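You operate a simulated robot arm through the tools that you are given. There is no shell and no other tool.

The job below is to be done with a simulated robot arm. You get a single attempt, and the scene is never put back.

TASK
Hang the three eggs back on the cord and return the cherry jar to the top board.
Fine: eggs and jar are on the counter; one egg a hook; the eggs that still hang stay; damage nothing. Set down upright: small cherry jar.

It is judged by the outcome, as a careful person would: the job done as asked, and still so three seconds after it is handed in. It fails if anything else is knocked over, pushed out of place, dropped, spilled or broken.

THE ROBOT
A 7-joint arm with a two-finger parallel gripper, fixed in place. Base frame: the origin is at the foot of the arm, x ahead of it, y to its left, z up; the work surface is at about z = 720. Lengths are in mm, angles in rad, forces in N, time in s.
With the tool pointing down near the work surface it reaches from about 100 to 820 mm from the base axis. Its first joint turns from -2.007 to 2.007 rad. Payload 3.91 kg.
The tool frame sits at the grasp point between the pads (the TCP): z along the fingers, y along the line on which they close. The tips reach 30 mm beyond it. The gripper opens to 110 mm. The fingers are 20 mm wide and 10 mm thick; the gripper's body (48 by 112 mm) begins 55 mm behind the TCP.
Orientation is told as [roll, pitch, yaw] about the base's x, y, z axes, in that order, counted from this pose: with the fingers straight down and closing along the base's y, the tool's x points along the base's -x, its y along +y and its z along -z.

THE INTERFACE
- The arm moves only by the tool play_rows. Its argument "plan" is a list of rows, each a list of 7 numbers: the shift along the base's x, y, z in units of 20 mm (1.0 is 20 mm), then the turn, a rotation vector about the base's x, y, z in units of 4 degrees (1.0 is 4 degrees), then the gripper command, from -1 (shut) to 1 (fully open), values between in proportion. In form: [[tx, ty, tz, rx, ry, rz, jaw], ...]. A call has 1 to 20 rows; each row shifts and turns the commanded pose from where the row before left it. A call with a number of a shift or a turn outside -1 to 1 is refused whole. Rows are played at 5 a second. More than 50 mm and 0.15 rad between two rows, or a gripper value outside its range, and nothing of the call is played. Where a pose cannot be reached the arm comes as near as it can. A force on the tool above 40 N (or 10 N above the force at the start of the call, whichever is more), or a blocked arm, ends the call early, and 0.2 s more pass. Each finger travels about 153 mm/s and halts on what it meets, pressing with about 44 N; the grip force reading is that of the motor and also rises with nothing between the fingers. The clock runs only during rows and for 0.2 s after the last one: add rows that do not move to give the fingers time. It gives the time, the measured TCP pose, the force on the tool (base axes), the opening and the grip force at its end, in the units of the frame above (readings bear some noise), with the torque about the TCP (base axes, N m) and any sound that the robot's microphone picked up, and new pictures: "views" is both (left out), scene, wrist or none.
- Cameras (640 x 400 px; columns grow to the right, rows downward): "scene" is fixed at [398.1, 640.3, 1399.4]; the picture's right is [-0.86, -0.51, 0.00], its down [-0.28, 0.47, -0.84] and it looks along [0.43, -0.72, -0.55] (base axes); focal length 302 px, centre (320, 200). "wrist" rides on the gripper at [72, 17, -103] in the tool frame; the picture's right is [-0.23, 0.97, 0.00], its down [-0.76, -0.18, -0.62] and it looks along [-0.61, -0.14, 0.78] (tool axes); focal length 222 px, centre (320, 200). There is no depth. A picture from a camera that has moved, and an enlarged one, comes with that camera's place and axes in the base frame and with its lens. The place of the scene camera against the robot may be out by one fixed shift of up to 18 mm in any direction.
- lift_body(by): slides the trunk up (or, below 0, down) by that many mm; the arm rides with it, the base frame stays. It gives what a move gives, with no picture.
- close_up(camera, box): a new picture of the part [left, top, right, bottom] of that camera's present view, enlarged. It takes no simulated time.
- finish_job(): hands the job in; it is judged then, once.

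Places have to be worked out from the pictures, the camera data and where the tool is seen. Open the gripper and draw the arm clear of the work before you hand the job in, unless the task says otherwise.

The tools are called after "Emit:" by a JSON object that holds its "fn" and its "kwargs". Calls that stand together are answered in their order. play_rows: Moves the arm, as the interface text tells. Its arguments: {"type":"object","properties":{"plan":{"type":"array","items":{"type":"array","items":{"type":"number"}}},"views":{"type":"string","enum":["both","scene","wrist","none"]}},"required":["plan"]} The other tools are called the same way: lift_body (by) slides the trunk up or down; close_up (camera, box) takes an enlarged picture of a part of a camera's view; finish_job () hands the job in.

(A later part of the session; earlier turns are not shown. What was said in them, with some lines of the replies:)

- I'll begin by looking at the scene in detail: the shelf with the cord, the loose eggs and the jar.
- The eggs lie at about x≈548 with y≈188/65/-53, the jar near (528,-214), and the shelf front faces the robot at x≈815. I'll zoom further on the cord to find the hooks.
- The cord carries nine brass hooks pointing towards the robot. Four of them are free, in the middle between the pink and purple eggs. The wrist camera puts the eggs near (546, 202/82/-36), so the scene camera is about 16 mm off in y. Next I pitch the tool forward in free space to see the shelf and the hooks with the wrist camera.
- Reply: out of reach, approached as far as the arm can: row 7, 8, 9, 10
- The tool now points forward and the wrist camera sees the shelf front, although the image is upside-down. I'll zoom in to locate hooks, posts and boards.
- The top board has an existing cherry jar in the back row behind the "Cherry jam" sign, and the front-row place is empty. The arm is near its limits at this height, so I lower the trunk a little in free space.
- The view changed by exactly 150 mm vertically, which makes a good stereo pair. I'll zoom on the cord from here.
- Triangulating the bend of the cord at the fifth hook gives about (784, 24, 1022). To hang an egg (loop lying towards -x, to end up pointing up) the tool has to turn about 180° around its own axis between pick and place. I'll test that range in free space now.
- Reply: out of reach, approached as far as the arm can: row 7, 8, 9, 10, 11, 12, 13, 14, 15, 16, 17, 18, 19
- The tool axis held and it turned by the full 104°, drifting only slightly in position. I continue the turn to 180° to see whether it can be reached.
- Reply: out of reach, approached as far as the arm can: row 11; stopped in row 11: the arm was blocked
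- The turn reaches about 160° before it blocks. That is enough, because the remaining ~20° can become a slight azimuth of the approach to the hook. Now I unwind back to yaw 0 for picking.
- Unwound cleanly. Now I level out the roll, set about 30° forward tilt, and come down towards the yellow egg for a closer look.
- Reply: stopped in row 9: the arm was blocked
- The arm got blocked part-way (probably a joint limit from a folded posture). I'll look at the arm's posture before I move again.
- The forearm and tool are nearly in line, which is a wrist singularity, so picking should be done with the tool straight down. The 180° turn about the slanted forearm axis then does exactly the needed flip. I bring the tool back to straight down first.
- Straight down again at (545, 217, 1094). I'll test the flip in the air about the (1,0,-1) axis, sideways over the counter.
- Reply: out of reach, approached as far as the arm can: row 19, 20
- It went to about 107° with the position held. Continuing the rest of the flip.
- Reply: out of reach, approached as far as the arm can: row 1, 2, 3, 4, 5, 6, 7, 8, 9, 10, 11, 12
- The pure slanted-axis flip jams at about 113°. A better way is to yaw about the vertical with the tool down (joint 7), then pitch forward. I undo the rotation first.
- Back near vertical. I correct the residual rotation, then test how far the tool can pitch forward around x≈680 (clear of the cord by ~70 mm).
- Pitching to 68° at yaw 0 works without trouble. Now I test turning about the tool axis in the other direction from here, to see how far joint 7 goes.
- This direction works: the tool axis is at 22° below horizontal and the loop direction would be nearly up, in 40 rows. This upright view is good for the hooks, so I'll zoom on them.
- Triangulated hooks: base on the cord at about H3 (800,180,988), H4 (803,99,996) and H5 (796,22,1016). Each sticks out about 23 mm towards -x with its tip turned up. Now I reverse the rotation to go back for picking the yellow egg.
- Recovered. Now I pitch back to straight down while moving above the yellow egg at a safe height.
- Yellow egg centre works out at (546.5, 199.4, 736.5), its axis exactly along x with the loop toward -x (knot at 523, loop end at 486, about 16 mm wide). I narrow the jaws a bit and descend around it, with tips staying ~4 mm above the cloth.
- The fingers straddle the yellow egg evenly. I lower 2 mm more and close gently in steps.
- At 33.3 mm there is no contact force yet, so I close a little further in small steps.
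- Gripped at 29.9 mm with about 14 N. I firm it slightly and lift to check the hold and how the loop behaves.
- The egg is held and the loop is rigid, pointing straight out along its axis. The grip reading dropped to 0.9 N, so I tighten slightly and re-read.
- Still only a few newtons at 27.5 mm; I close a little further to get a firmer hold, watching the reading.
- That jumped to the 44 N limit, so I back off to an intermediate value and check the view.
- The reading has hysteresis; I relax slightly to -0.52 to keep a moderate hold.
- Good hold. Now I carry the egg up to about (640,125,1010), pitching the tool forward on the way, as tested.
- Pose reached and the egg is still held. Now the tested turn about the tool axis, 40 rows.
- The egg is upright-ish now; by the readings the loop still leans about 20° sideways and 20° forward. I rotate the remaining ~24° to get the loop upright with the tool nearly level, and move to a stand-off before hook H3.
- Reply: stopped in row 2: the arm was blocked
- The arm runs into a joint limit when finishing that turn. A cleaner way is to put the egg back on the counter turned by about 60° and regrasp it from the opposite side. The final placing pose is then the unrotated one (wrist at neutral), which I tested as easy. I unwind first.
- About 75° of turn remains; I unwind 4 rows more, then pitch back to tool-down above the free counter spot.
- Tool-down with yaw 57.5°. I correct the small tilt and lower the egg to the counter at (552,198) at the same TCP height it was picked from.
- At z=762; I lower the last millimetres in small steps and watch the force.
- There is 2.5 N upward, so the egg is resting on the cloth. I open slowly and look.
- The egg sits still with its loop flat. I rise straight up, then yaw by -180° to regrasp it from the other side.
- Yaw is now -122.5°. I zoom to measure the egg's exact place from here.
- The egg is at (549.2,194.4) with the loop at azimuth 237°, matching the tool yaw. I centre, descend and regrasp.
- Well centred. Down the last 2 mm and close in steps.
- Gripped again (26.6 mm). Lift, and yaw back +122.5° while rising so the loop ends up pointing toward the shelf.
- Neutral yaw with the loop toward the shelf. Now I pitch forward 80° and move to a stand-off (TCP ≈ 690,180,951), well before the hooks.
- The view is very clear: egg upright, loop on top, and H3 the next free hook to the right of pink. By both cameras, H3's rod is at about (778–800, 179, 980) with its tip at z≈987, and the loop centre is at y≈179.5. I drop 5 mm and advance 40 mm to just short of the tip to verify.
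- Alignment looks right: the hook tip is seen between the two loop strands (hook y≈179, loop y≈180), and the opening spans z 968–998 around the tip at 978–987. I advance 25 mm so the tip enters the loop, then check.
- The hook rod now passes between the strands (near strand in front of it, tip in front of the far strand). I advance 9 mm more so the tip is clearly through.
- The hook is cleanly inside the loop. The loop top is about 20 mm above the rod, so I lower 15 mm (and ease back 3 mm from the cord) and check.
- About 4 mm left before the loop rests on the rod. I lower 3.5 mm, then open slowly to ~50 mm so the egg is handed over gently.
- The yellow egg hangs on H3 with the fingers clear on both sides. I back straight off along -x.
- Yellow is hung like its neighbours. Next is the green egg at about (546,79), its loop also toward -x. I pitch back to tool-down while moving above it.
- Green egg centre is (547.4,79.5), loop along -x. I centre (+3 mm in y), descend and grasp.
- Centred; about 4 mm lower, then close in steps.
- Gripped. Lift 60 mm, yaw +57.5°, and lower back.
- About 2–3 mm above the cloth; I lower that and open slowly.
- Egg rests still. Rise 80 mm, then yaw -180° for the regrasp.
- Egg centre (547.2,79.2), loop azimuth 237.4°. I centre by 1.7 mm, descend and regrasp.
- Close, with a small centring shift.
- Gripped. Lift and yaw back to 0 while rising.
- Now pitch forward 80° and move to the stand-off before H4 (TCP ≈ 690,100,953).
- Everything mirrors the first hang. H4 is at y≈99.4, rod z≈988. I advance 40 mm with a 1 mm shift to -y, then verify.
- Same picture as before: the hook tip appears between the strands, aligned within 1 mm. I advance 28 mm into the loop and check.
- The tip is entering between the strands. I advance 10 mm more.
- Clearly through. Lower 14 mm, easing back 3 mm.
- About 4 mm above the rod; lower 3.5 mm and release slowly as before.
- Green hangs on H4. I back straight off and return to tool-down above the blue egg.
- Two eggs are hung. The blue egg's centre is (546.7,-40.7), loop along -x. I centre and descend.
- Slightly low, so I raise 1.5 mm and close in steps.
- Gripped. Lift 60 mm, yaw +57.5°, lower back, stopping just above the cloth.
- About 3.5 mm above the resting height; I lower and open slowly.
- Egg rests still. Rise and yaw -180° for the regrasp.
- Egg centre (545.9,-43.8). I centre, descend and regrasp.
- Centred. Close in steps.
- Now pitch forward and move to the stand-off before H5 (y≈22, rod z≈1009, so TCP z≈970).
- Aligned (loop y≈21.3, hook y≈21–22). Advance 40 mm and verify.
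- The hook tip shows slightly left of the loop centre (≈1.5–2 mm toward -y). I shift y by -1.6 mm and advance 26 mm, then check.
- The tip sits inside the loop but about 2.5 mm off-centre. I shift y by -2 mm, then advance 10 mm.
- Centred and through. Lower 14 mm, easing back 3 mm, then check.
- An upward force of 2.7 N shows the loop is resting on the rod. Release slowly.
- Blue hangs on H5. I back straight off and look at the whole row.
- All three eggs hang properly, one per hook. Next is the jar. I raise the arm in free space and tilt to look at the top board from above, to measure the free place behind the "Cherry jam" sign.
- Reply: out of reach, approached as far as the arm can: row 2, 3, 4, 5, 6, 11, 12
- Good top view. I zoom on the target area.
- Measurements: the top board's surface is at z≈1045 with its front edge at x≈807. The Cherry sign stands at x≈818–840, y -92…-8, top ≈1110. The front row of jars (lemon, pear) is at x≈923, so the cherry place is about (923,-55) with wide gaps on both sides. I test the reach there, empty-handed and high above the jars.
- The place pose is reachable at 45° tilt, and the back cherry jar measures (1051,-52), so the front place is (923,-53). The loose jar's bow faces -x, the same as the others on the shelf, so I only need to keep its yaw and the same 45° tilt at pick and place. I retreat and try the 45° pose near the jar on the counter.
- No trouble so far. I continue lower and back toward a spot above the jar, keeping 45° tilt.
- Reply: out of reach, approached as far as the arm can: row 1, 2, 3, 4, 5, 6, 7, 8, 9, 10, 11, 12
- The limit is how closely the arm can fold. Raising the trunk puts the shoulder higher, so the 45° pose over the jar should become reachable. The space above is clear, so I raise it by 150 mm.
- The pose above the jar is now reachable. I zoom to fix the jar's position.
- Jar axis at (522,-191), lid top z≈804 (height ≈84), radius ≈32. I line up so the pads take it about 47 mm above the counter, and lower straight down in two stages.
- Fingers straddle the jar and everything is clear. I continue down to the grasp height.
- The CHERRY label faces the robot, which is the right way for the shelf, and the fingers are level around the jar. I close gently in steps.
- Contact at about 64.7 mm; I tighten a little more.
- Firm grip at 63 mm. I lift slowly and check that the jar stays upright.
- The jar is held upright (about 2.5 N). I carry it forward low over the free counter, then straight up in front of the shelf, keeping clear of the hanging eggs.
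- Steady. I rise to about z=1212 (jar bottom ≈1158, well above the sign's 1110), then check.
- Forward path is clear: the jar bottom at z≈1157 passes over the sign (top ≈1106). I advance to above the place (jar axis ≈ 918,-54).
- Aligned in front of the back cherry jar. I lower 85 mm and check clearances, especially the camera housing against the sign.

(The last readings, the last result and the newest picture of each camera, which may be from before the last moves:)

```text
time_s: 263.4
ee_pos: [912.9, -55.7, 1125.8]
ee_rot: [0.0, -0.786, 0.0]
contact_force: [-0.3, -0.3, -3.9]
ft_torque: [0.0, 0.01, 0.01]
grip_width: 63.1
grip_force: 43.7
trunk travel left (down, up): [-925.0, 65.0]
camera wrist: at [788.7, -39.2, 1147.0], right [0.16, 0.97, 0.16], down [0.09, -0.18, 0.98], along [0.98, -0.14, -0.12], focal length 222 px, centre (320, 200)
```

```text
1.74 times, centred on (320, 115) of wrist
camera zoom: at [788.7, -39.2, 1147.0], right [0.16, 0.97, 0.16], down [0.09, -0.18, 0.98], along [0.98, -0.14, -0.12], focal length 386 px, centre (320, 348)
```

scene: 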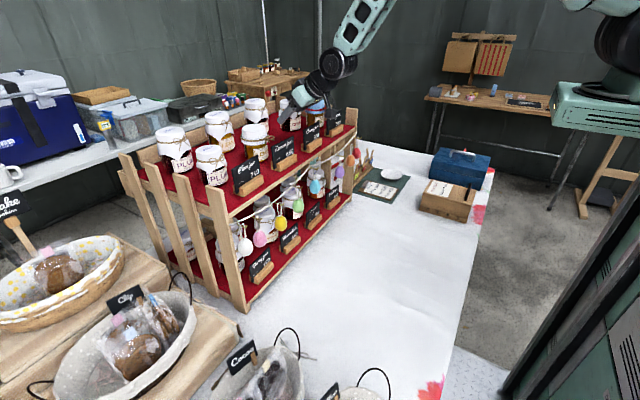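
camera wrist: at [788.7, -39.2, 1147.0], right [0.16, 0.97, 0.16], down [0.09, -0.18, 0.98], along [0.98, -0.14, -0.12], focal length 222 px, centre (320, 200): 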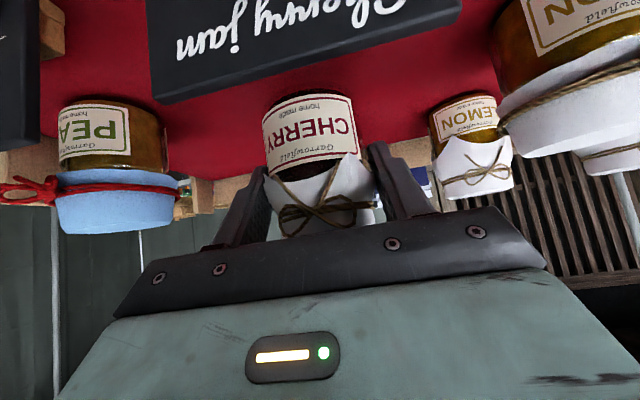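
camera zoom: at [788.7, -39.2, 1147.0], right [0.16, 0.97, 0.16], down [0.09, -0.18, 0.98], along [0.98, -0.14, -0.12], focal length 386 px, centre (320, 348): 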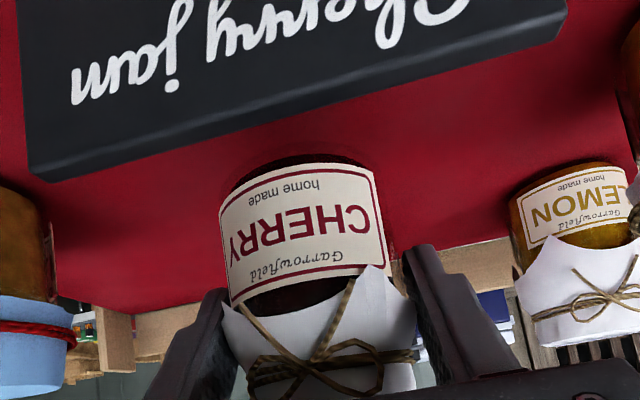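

Clearances are good (about 30 mm between the camera housing and the sign). I lower 18 mm, then feel for the board in small steps.

Emit:
{"fn": "play_rows", "kwargs": {"plan": [[0, 0, -0.4, 0, 0, 0, 0.1], [0, 0, -0.3, 0, 0, 0, 0.1], [0, 0, -0.2, 0, 0, 0, 0.1], [0, 0, 0, 0, 0, 0, 0.1]], "views": "none"}}

Emit:
{"fn": "close_up", "kwargs": {"camera": "wrist", "box": [160, 0, 480, 230]}}

Emit:
{"fn": "close_up", "kwargs": {"camera": "scene", "box": [270, 90, 330, 150]}}

```text
time_s: 264.4
ee_pos: [912.8, -55.0, 1107.3]
ee_rot: [0.0, -0.789, 0.002]
contact_force: [-0.4, -0.7, -3.2]
ft_torque: [0.02, -0.03, 0.02]
grip_width: 62.7
grip_force: 43.9
trunk travel left (down, up): [-925.0, 65.0]
```

```text
1.74 times, centred on (320, 115) of wrist
camera zoom: at [788.9, -39.2, 1129.4], right [0.16, 0.97, 0.16], down [0.09, -0.18, 0.98], along [0.98, -0.14, -0.12], focal length 386 px, centre (320, 348)
```

zoom: 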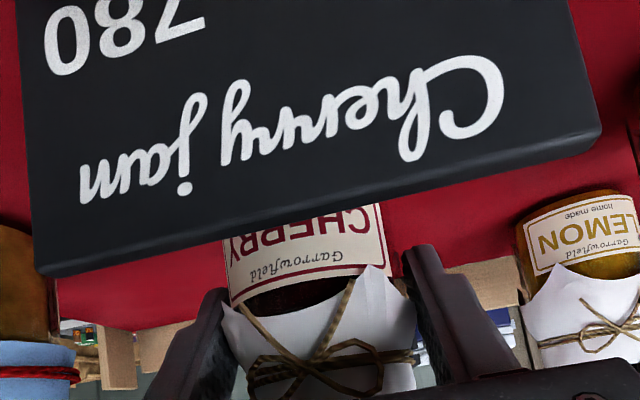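

```text
6.67 times, centred on (300, 120) of scene
camera zoom: at [398.1, 640.3, 1399.4], right [-0.86, -0.51, 0.0], down [-0.28, 0.47, -0.84], along [0.43, -0.72, -0.55], focal length 2013 px, centre (453, 733)
```

zoom: 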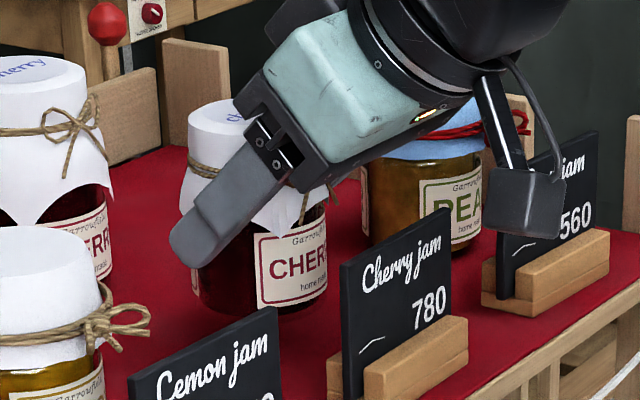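

Still free (force −3.2 N is the jar's weight). I continue down in 2 mm, then 1 mm steps.

Emit:
{"fn": "play_rows", "kwargs": {"plan": [[0, 0, -0.1, 0, 0, 0, 0.1], [0, 0, -0.1, 0, 0, 0, 0.1], [0, 0, -0.08, 0, 0, 0, 0.1], [0, 0, 0, 0, 0, 0, 0.1]], "views": "none"}}

Emit:
{"fn": "play_rows", "kwargs": {"plan": [[0, 0, -0.06, 0, 0, 0, 0.1], [0, 0, 0, 0, 0, 0, 0.1]], "views": "none"}}

```text
time_s: 265.4
ee_pos: [913.1, -54.9, 1103.7]
ee_rot: [0.002, -0.788, 0.001]
contact_force: [-0.1, 0.5, -2.7]
ft_torque: [-0.01, 0.01, 0.05]
grip_width: 62.9
grip_force: 44.1
trunk travel left (down, up): [-925.0, 65.0]
```

```text
time_s: 266.1
ee_pos: [914.5, -55.2, 1102.0]
ee_rot: [0.0, -0.788, 0.003]
contact_force: [0.4, 0.4, -2.7]
ft_torque: [0.0, 0.02, 0.01]
grip_width: 62.7
grip_force: 43.7
trunk travel left (down, up): [-925.0, 65.0]
```

No contact yet; further 1 mm steps.

Emit:
{"fn": "play_rows", "kwargs": {"plan": [[0, 0, -0.06, 0, 0, 0, 0.1], [0, 0, 0, 0, 0, 0, 0.1]], "views": "none"}}

Emit:
{"fn": "play_rows", "kwargs": {"plan": [[0, 0, -0.06, 0, 0, 0, 0.1], [0, 0, 0, 0, 0, 0, 0.1]], "views": "none"}}

Emit:
{"fn": "close_up", "kwargs": {"camera": "scene", "box": [270, 90, 330, 150]}}

```text
time_s: 266.6
ee_pos: [913.4, -54.4, 1100.4]
ee_rot: [0.001, -0.79, 0.002]
contact_force: [0.2, 0.9, -2.5]
ft_torque: [-0.05, 0.01, 0.0]
grip_width: 62.8
grip_force: 44.2
trunk travel left (down, up): [-925.0, 65.0]
```

```text
time_s: 267.2
ee_pos: [913.4, -54.8, 1099.2]
ee_rot: [0.0, -0.791, 0.002]
contact_force: [0.3, -0.1, -2.6]
ft_torque: [-0.04, 0.03, 0.01]
grip_width: 62.9
grip_force: 44.1
trunk travel left (down, up): [-925.0, 65.0]
```

```text
6.67 times, centred on (300, 120) of scene
camera zoom: at [398.1, 640.3, 1399.4], right [-0.86, -0.51, 0.0], down [-0.28, 0.47, -0.84], along [0.43, -0.72, -0.55], focal length 2013 px, centre (453, 733)
```

zoom: 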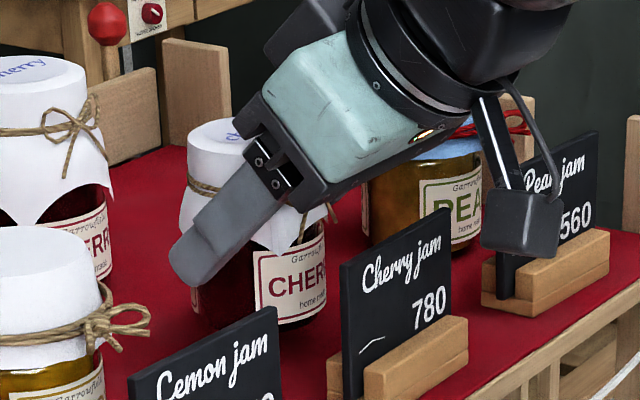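

Still no contact at 1099; the board may be a few mm lower than I estimated (the scene camera suggested about 1036). I keep going in small steps with force checks.

Emit:
{"fn": "play_rows", "kwargs": {"plan": [[0, 0, -0.06, 0, 0, 0, 0.1], [0, 0, -0.06, 0, 0, 0, 0.1], [0, 0, 0, 0, 0, 0, 0.1]], "views": "none"}}

Emit:
{"fn": "play_rows", "kwargs": {"plan": [[0, 0, -0.06, 0, 0, 0, 0.1], [0, 0, -0.04, 0, 0, 0, 0.1], [0, 0, 0, 0, 0, 0, 0.1]], "views": "none"}}

```text
time_s: 268.1
ee_pos: [912.8, -52.8, 1096.7]
ee_rot: [-0.001, -0.789, 0.002]
contact_force: [-0.2, 0.5, -2.6]
ft_torque: [0.01, 0.04, 0.01]
grip_width: 63.1
grip_force: 44.2
trunk travel left (down, up): [-925.0, 65.0]
```

```text
time_s: 268.9
ee_pos: [914.0, -55.2, 1095.9]
ee_rot: [-0.001, -0.79, 0.0]
contact_force: [-0.7, -1.0, -2.9]
ft_torque: [-0.02, 0.01, 0.0]
grip_width: 62.7
grip_force: 44.0
trunk travel left (down, up): [-925.0, 65.0]
```

Emit:
{"fn": "close_up", "kwargs": {"camera": "scene", "box": [280, 105, 320, 145]}}

Emit:
{"fn": "close_up", "kwargs": {"camera": "wrist", "box": [160, 0, 480, 230]}}

```text
10.00 times, centred on (300, 125) of scene
camera zoom: at [398.1, 640.3, 1399.4], right [-0.86, -0.51, 0.0], down [-0.28, 0.47, -0.84], along [0.43, -0.72, -0.55], focal length 3020 px, centre (520, 950)
```

zoom: 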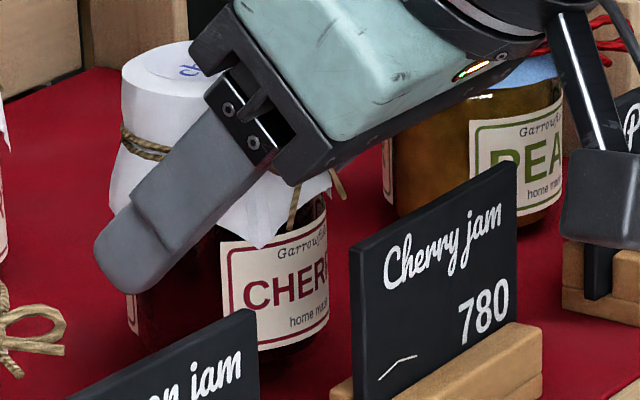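

```text
1.74 times, centred on (320, 115) of wrist
camera zoom: at [789.5, -38.5, 1117.0], right [0.16, 0.97, 0.16], down [0.09, -0.18, 0.98], along [0.98, -0.14, -0.12], focal length 386 px, centre (320, 348)
```

zoom: 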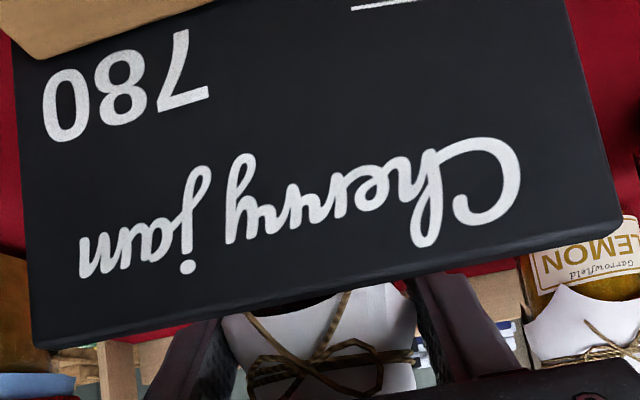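

No contact at 1096 yet. I continue in 1 mm steps.

Emit:
{"fn": "play_rows", "kwargs": {"plan": [[0, 0, -0.06, 0, 0, 0, 0.1], [0, 0, 0, 0, 0, 0, 0.1]], "views": "none"}}

Emit:
{"fn": "play_rows", "kwargs": {"plan": [[0, 0, -0.06, 0, 0, 0, 0.1], [0, 0, 0, 0, 0, 0, 0.1]], "views": "none"}}

Emit:
{"fn": "play_rows", "kwargs": {"plan": [[0, 0, -0.06, 0, 0, 0, 0.1], [0, 0, 0, 0, 0, 0, 0.1]], "views": "none"}}

```text
time_s: 269.4
ee_pos: [913.4, -55.0, 1093.8]
ee_rot: [0.001, -0.789, 0.003]
contact_force: [-0.5, -0.5, -3.5]
ft_torque: [0.0, 0.04, 0.01]
grip_width: 63.0
grip_force: 44.0
trunk travel left (down, up): [-925.0, 65.0]
```

```text
time_s: 270.1
ee_pos: [914.5, -55.4, 1093.5]
ee_rot: [0.001, -0.789, 0.003]
contact_force: [0.0, 0.5, -2.9]
ft_torque: [0.01, 0.05, 0.01]
grip_width: 62.9
grip_force: 44.1
trunk travel left (down, up): [-925.0, 65.0]
```

```text
time_s: 270.6
ee_pos: [913.6, -53.9, 1092.6]
ee_rot: [-0.001, -0.79, 0.001]
contact_force: [0.2, -0.1, -3.1]
ft_torque: [-0.04, 0.03, 0.02]
grip_width: 63.0
grip_force: 43.9
trunk travel left (down, up): [-925.0, 65.0]
```

The scene-camera estimate (board ≈1036) would mean contact near TCP 1089.5. I keep stepping 1 mm at a time.

Emit:
{"fn": "play_rows", "kwargs": {"plan": [[0, 0, -0.06, 0, 0, 0, 0.1], [0, 0, 0, 0, 0, 0, 0.1]], "views": "none"}}

Emit:
{"fn": "play_rows", "kwargs": {"plan": [[0, 0, -0.06, 0, 0, 0, 0.1], [0, 0, 0, 0, 0, 0, 0.1]], "views": "none"}}

Emit:
{"fn": "play_rows", "kwargs": {"plan": [[0, 0, -0.06, 0, 0, 0, 0.1], [0, 0, 0, 0, 0, 0, 0.1]], "views": "none"}}

Emit:
{"fn": "close_up", "kwargs": {"camera": "scene", "box": [280, 105, 320, 145]}}

```text
time_s: 271.2
ee_pos: [913.3, -54.8, 1090.5]
ee_rot: [0.0, -0.789, 0.0]
contact_force: [0.6, 0.0, -2.4]
ft_torque: [0.01, 0.01, -0.01]
grip_width: 62.7
grip_force: 44.2
trunk travel left (down, up): [-925.0, 65.0]
```

```text
time_s: 271.9
ee_pos: [912.7, -54.8, 1088.4]
ee_rot: [-0.001, -0.79, 0.003]
contact_force: [1.0, -0.4, -2.0]
ft_torque: [-0.03, 0.02, 0.05]
grip_width: 62.9
grip_force: 44.5
trunk travel left (down, up): [-925.0, 65.0]
```

```text
time_s: 272.4
ee_pos: [913.6, -54.0, 1088.0]
ee_rot: [-0.001, -0.791, 0.002]
contact_force: [-1.5, 1.0, 5.9]
ft_torque: [-0.16, 0.14, -0.07]
grip_width: 62.8
grip_force: 44.0
trunk travel left (down, up): [-925.0, 65.0]
```

```text
10.00 times, centred on (300, 125) of scene
camera zoom: at [398.1, 640.3, 1399.4], right [-0.86, -0.51, 0.0], down [-0.28, 0.47, -0.84], along [0.43, -0.72, -0.55], focal length 3020 px, centre (520, 950)
```

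zoom: 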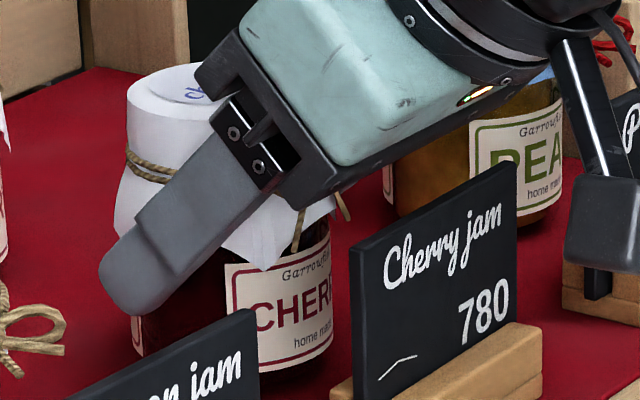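

Contact: the force went to +5.9 N, and the small torque is consistent with the jar's bottom edge on the board. The jar is down, so I open slowly and evenly.

Emit:
{"fn": "play_rows", "kwargs": {"plan": [[0, 0, 0, 0, 0, 0, 0.12], [0, 0, 0, 0, 0, 0, 0.14], [0, 0, 0, 0, 0, 0, 0.16], [0, 0, 0, 0, 0, 0, 0.18], [0, 0, 0, 0, 0, 0, 0.21], [0, 0, 0, 0, 0, 0, 0.25], [0, 0, 0, 0, 0, 0, 0.3], [0, 0, 0, 0, 0, 0, 0.38], [0, 0, 0, 0, 0, 0, 0.46], [0, 0, 0, 0, 0, 0, 0.46]], "views": "both"}}

Emit:
{"fn": "close_up", "kwargs": {"camera": "scene", "box": [270, 95, 330, 150]}}

```text
time_s: 274.6
ee_pos: [911.8, -55.6, 1087.7]
ee_rot: [0.001, -0.788, 0.001]
contact_force: [-0.1, -0.3, 0.7]
ft_torque: [0.01, 0.0, 0.0]
grip_width: 80.6
grip_force: 0.0
trunk travel left (down, up): [-925.0, 65.0]
camera wrist: at [788.2, -39.0, 1109.4], right [0.16, 0.97, 0.16], down [0.09, -0.18, 0.98], along [0.98, -0.14, -0.12], focal length 222 px, centre (320, 200)
```

scene: 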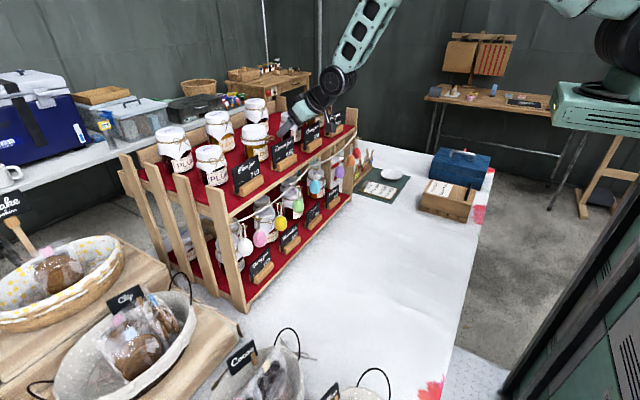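
wrist: 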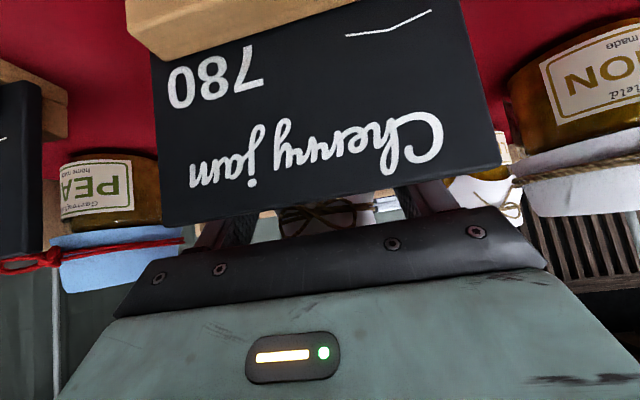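

```text
7.27 times, centred on (300, 122) of scene
camera zoom: at [398.1, 640.3, 1399.4], right [-0.86, -0.51, 0.0], down [-0.28, 0.47, -0.84], along [0.43, -0.72, -0.55], focal length 2196 px, centre (466, 764)
```

zoom: 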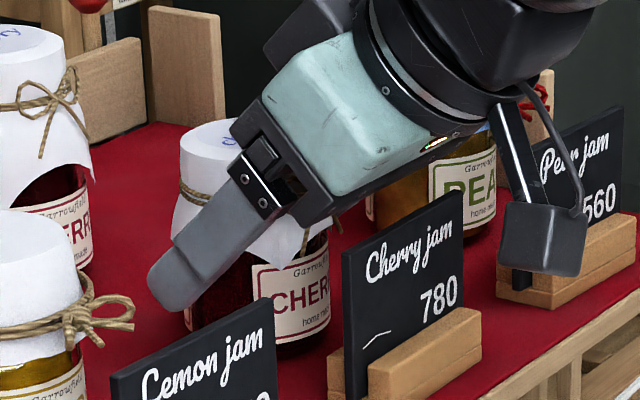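

The jar stands on the board and the fingers are free on both sides (80 mm open). I withdraw along the tool axis, back and up, clear of the sign.

Emit:
{"fn": "play_rows", "kwargs": {"plan": [[-0.3, 0, 0.32, 0, 0, 0, 0.46], [-0.5, 0, 0.55, 0, 0, 0, 0.46], [-0.5, 0, 0.55, 0, 0, 0, 0.46], [-0.5, 0, 0.55, 0, 0, 0, 0.46], [-0.5, 0, 0.6, 0, 0, 0, 0.46], [-0.5, 0, 0.6, 0, 0, 0, 0.46], [-0.6, 0, 0.8, 0, 0, 0, 0.46], [-0.6, 0, 0.8, 0, 0, 0, 0.46], [-0.8, 0, 0.8, 0, 0, 0, 0.46], [-1, 0, 0.5, 0, 0, 0, 0.46], [-1, 0, 0, 0, 0, 0, 0.46], [-1, 0, 0, 0, 0, 0, 0.46], [0, 0, 0, 0, 0, 0, 0.46]], "views": "both"}}

Emit:
{"fn": "close_up", "kwargs": {"camera": "scene", "box": [240, 80, 360, 170]}}

Emit:
{"fn": "close_up", "kwargs": {"camera": "wrist", "box": [180, 60, 460, 230]}}

```text
time_s: 277.4
ee_pos: [756.6, -55.9, 1209.7]
ee_rot: [0.001, -0.789, 0.001]
contact_force: [0.1, -0.8, 0.0]
ft_torque: [-0.02, -0.06, -0.01]
grip_width: 80.2
grip_force: 0.1
trunk travel left (down, up): [-925.0, 65.0]
camera wrist: at [632.8, -39.8, 1231.5], right [0.16, 0.97, 0.16], down [0.09, -0.18, 0.98], along [0.98, -0.14, -0.12], focal length 222 px, centre (320, 200)
```

scene: 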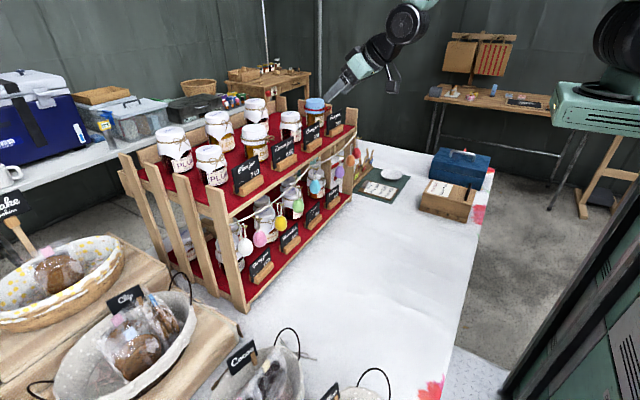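
wrist: 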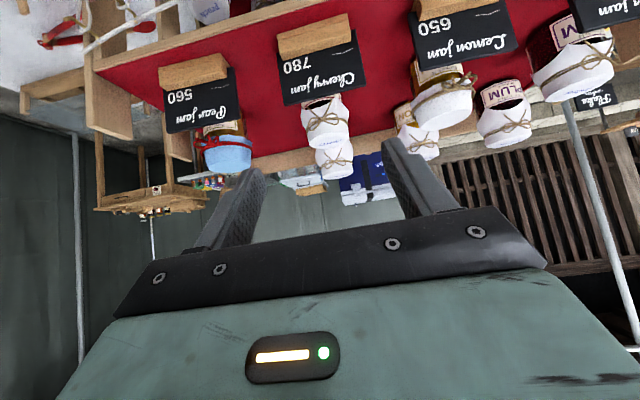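

```text
4.44 times, centred on (300, 125) of scene
camera zoom: at [398.1, 640.3, 1399.4], right [-0.86, -0.51, 0.0], down [-0.28, 0.47, -0.84], along [0.43, -0.72, -0.55], focal length 1342 px, centre (409, 533)
```

zoom: 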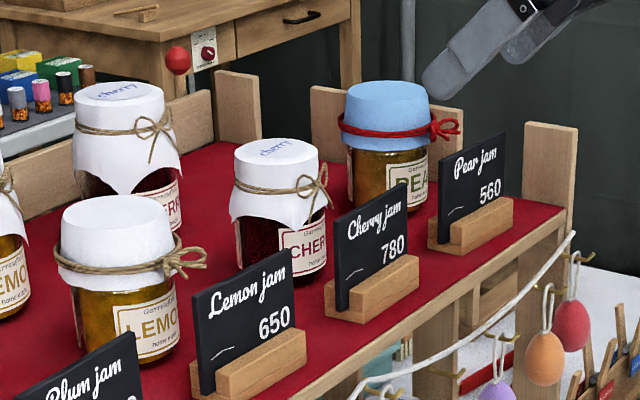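

```text
2.29 times, centred on (320, 145) of wrist
camera zoom: at [632.8, -39.8, 1231.5], right [0.16, 0.97, 0.16], down [0.09, -0.18, 0.98], along [0.98, -0.14, -0.12], focal length 508 px, centre (320, 326)
```

zoom: 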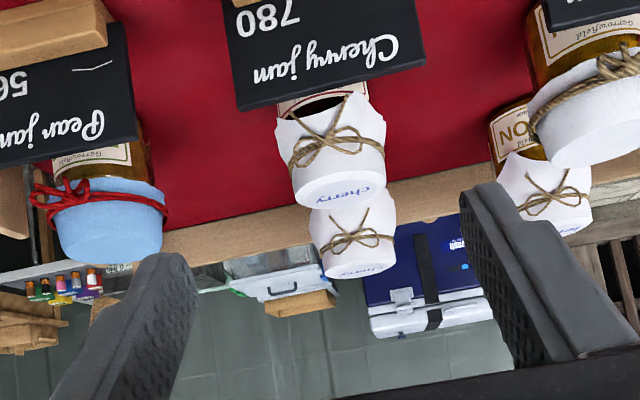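

The cherry jar stands upright behind its sign, in line with the jar behind it. Now I draw the arm well back from the shelf, return the tool to straight down, and open the gripper fully.

Emit:
{"fn": "play_rows", "kwargs": {"plan": [[-0.8, 0.2, 0.1, 0, 0.94, 0, 0.46], [-0.8, 0.3, 0.1, 0, 0.94, 0, 0.6], [-0.8, 0.3, 0.1, 0, 0.94, 0, 0.8], [-0.8, 0.3, 0.1, 0, 0.94, 0, 1], [-0.8, 0.3, 0.1, 0, 0.94, 0, 1], [-0.8, 0.3, 0.1, 0, 0.94, 0, 1], [-0.8, 0.3, 0.1, 0, 0.94, 0, 1], [-0.8, 0.3, 0.1, 0, 0.94, 0, 1], [-0.8, 0.3, 0.1, 0, 0.94, 0, 1], [-0.8, 0.3, 0.1, 0, 0.94, 0, 1], [-0.8, 0.3, 0.1, 0, 0.94, 0, 1], [-0.8, 0.3, 0.1, 0, 0.94, 0, 1], [-0.8, 0.3, 0, 0, 0, 0, 1], [0, 0, 0, 0, 0, 0, 1]], "views": "both"}}

Emit:
{"fn": "close_up", "kwargs": {"camera": "scene", "box": [220, 130, 370, 260]}}

Emit:
{"fn": "close_up", "kwargs": {"camera": "scene", "box": [140, 80, 370, 220]}}

```text
time_s: 280.4
ee_pos: [549.3, 22.4, 1233.3]
ee_rot: [0.0, -0.002, -0.001]
contact_force: [-0.7, 0.2, -0.7]
ft_torque: [-0.02, -0.02, 0.01]
grip_width: 109.9
grip_force: 0.0
trunk travel left (down, up): [-925.0, 65.0]
camera wrist: at [476.2, 38.4, 1336.2], right [0.23, 0.97, 0.0], down [0.76, -0.18, 0.62], along [0.61, -0.14, -0.78], focal length 222 px, centre (320, 200)
```

scene: 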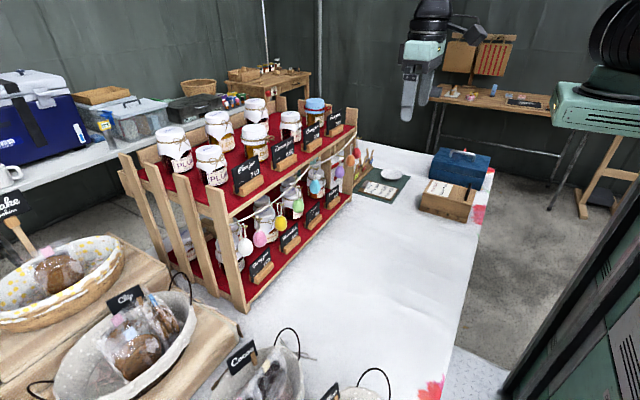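
wrist: 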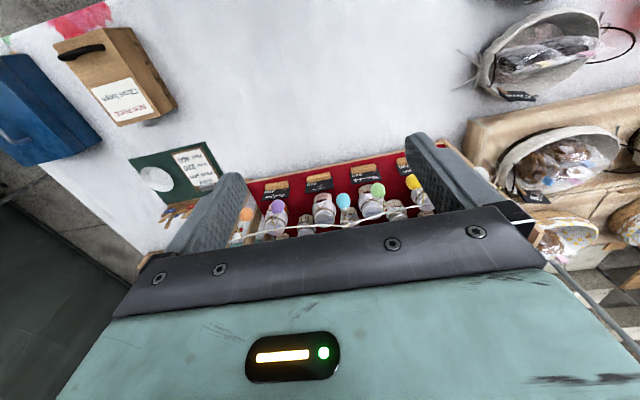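

```text
3.08 times, centred on (295, 195) of scene
camera zoom: at [398.1, 640.3, 1399.4], right [-0.86, -0.51, 0.0], down [-0.28, 0.47, -0.84], along [0.43, -0.72, -0.55], focal length 929 px, centre (397, 215)
```

zoom: 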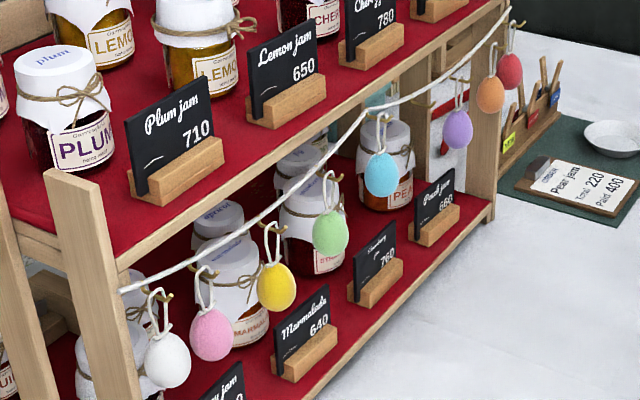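

```text
2.78 times, centred on (255, 150) of scene
camera zoom: at [398.1, 640.3, 1399.4], right [-0.86, -0.51, 0.0], down [-0.28, 0.47, -0.84], along [0.43, -0.72, -0.55], focal length 840 px, centre (501, 339)
```

zoom: 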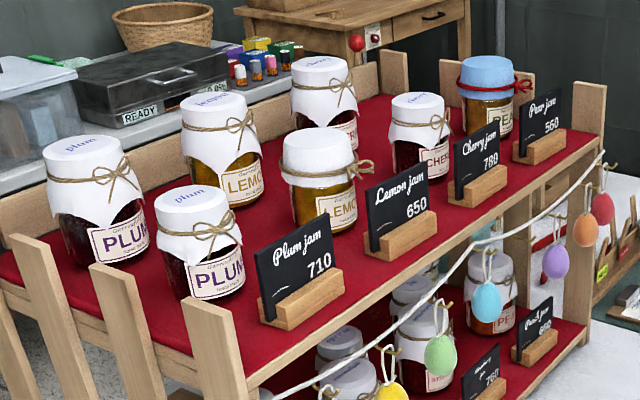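

All eight eggs hang, one per hook. The cherry jar stands upright on the top board behind its sign, nothing else has moved, and the arm is clear with the gripper open. I hand the job in.

Emit:
{"fn": "finish_job", "kwargs": {}}

```text
The job is handed in.
```

I hung all three eggs back on the cord and put the cherry jar on the top board, and the job is handed in. In the last pictures everything was still in place and nothing else appeared to have moved.

- **Eggs:** yellow, green and blue each have their own hook, next to the pink egg in that order. The five eggs already hanging were left alone, and one hook, between blue and purple, is still free.
- **Jar:** it stands upright behind the "Cherry jam" sign, in front of the other cherry jar, with its label facing forward. It sits about 5 mm further forward than the jars beside it.
- **Handling:** the eggs were gripped at up to about 44 N, the gripper's limit. I saw no sign of damage.
- **Arm:** the gripper is open and drawn back from the shelf.
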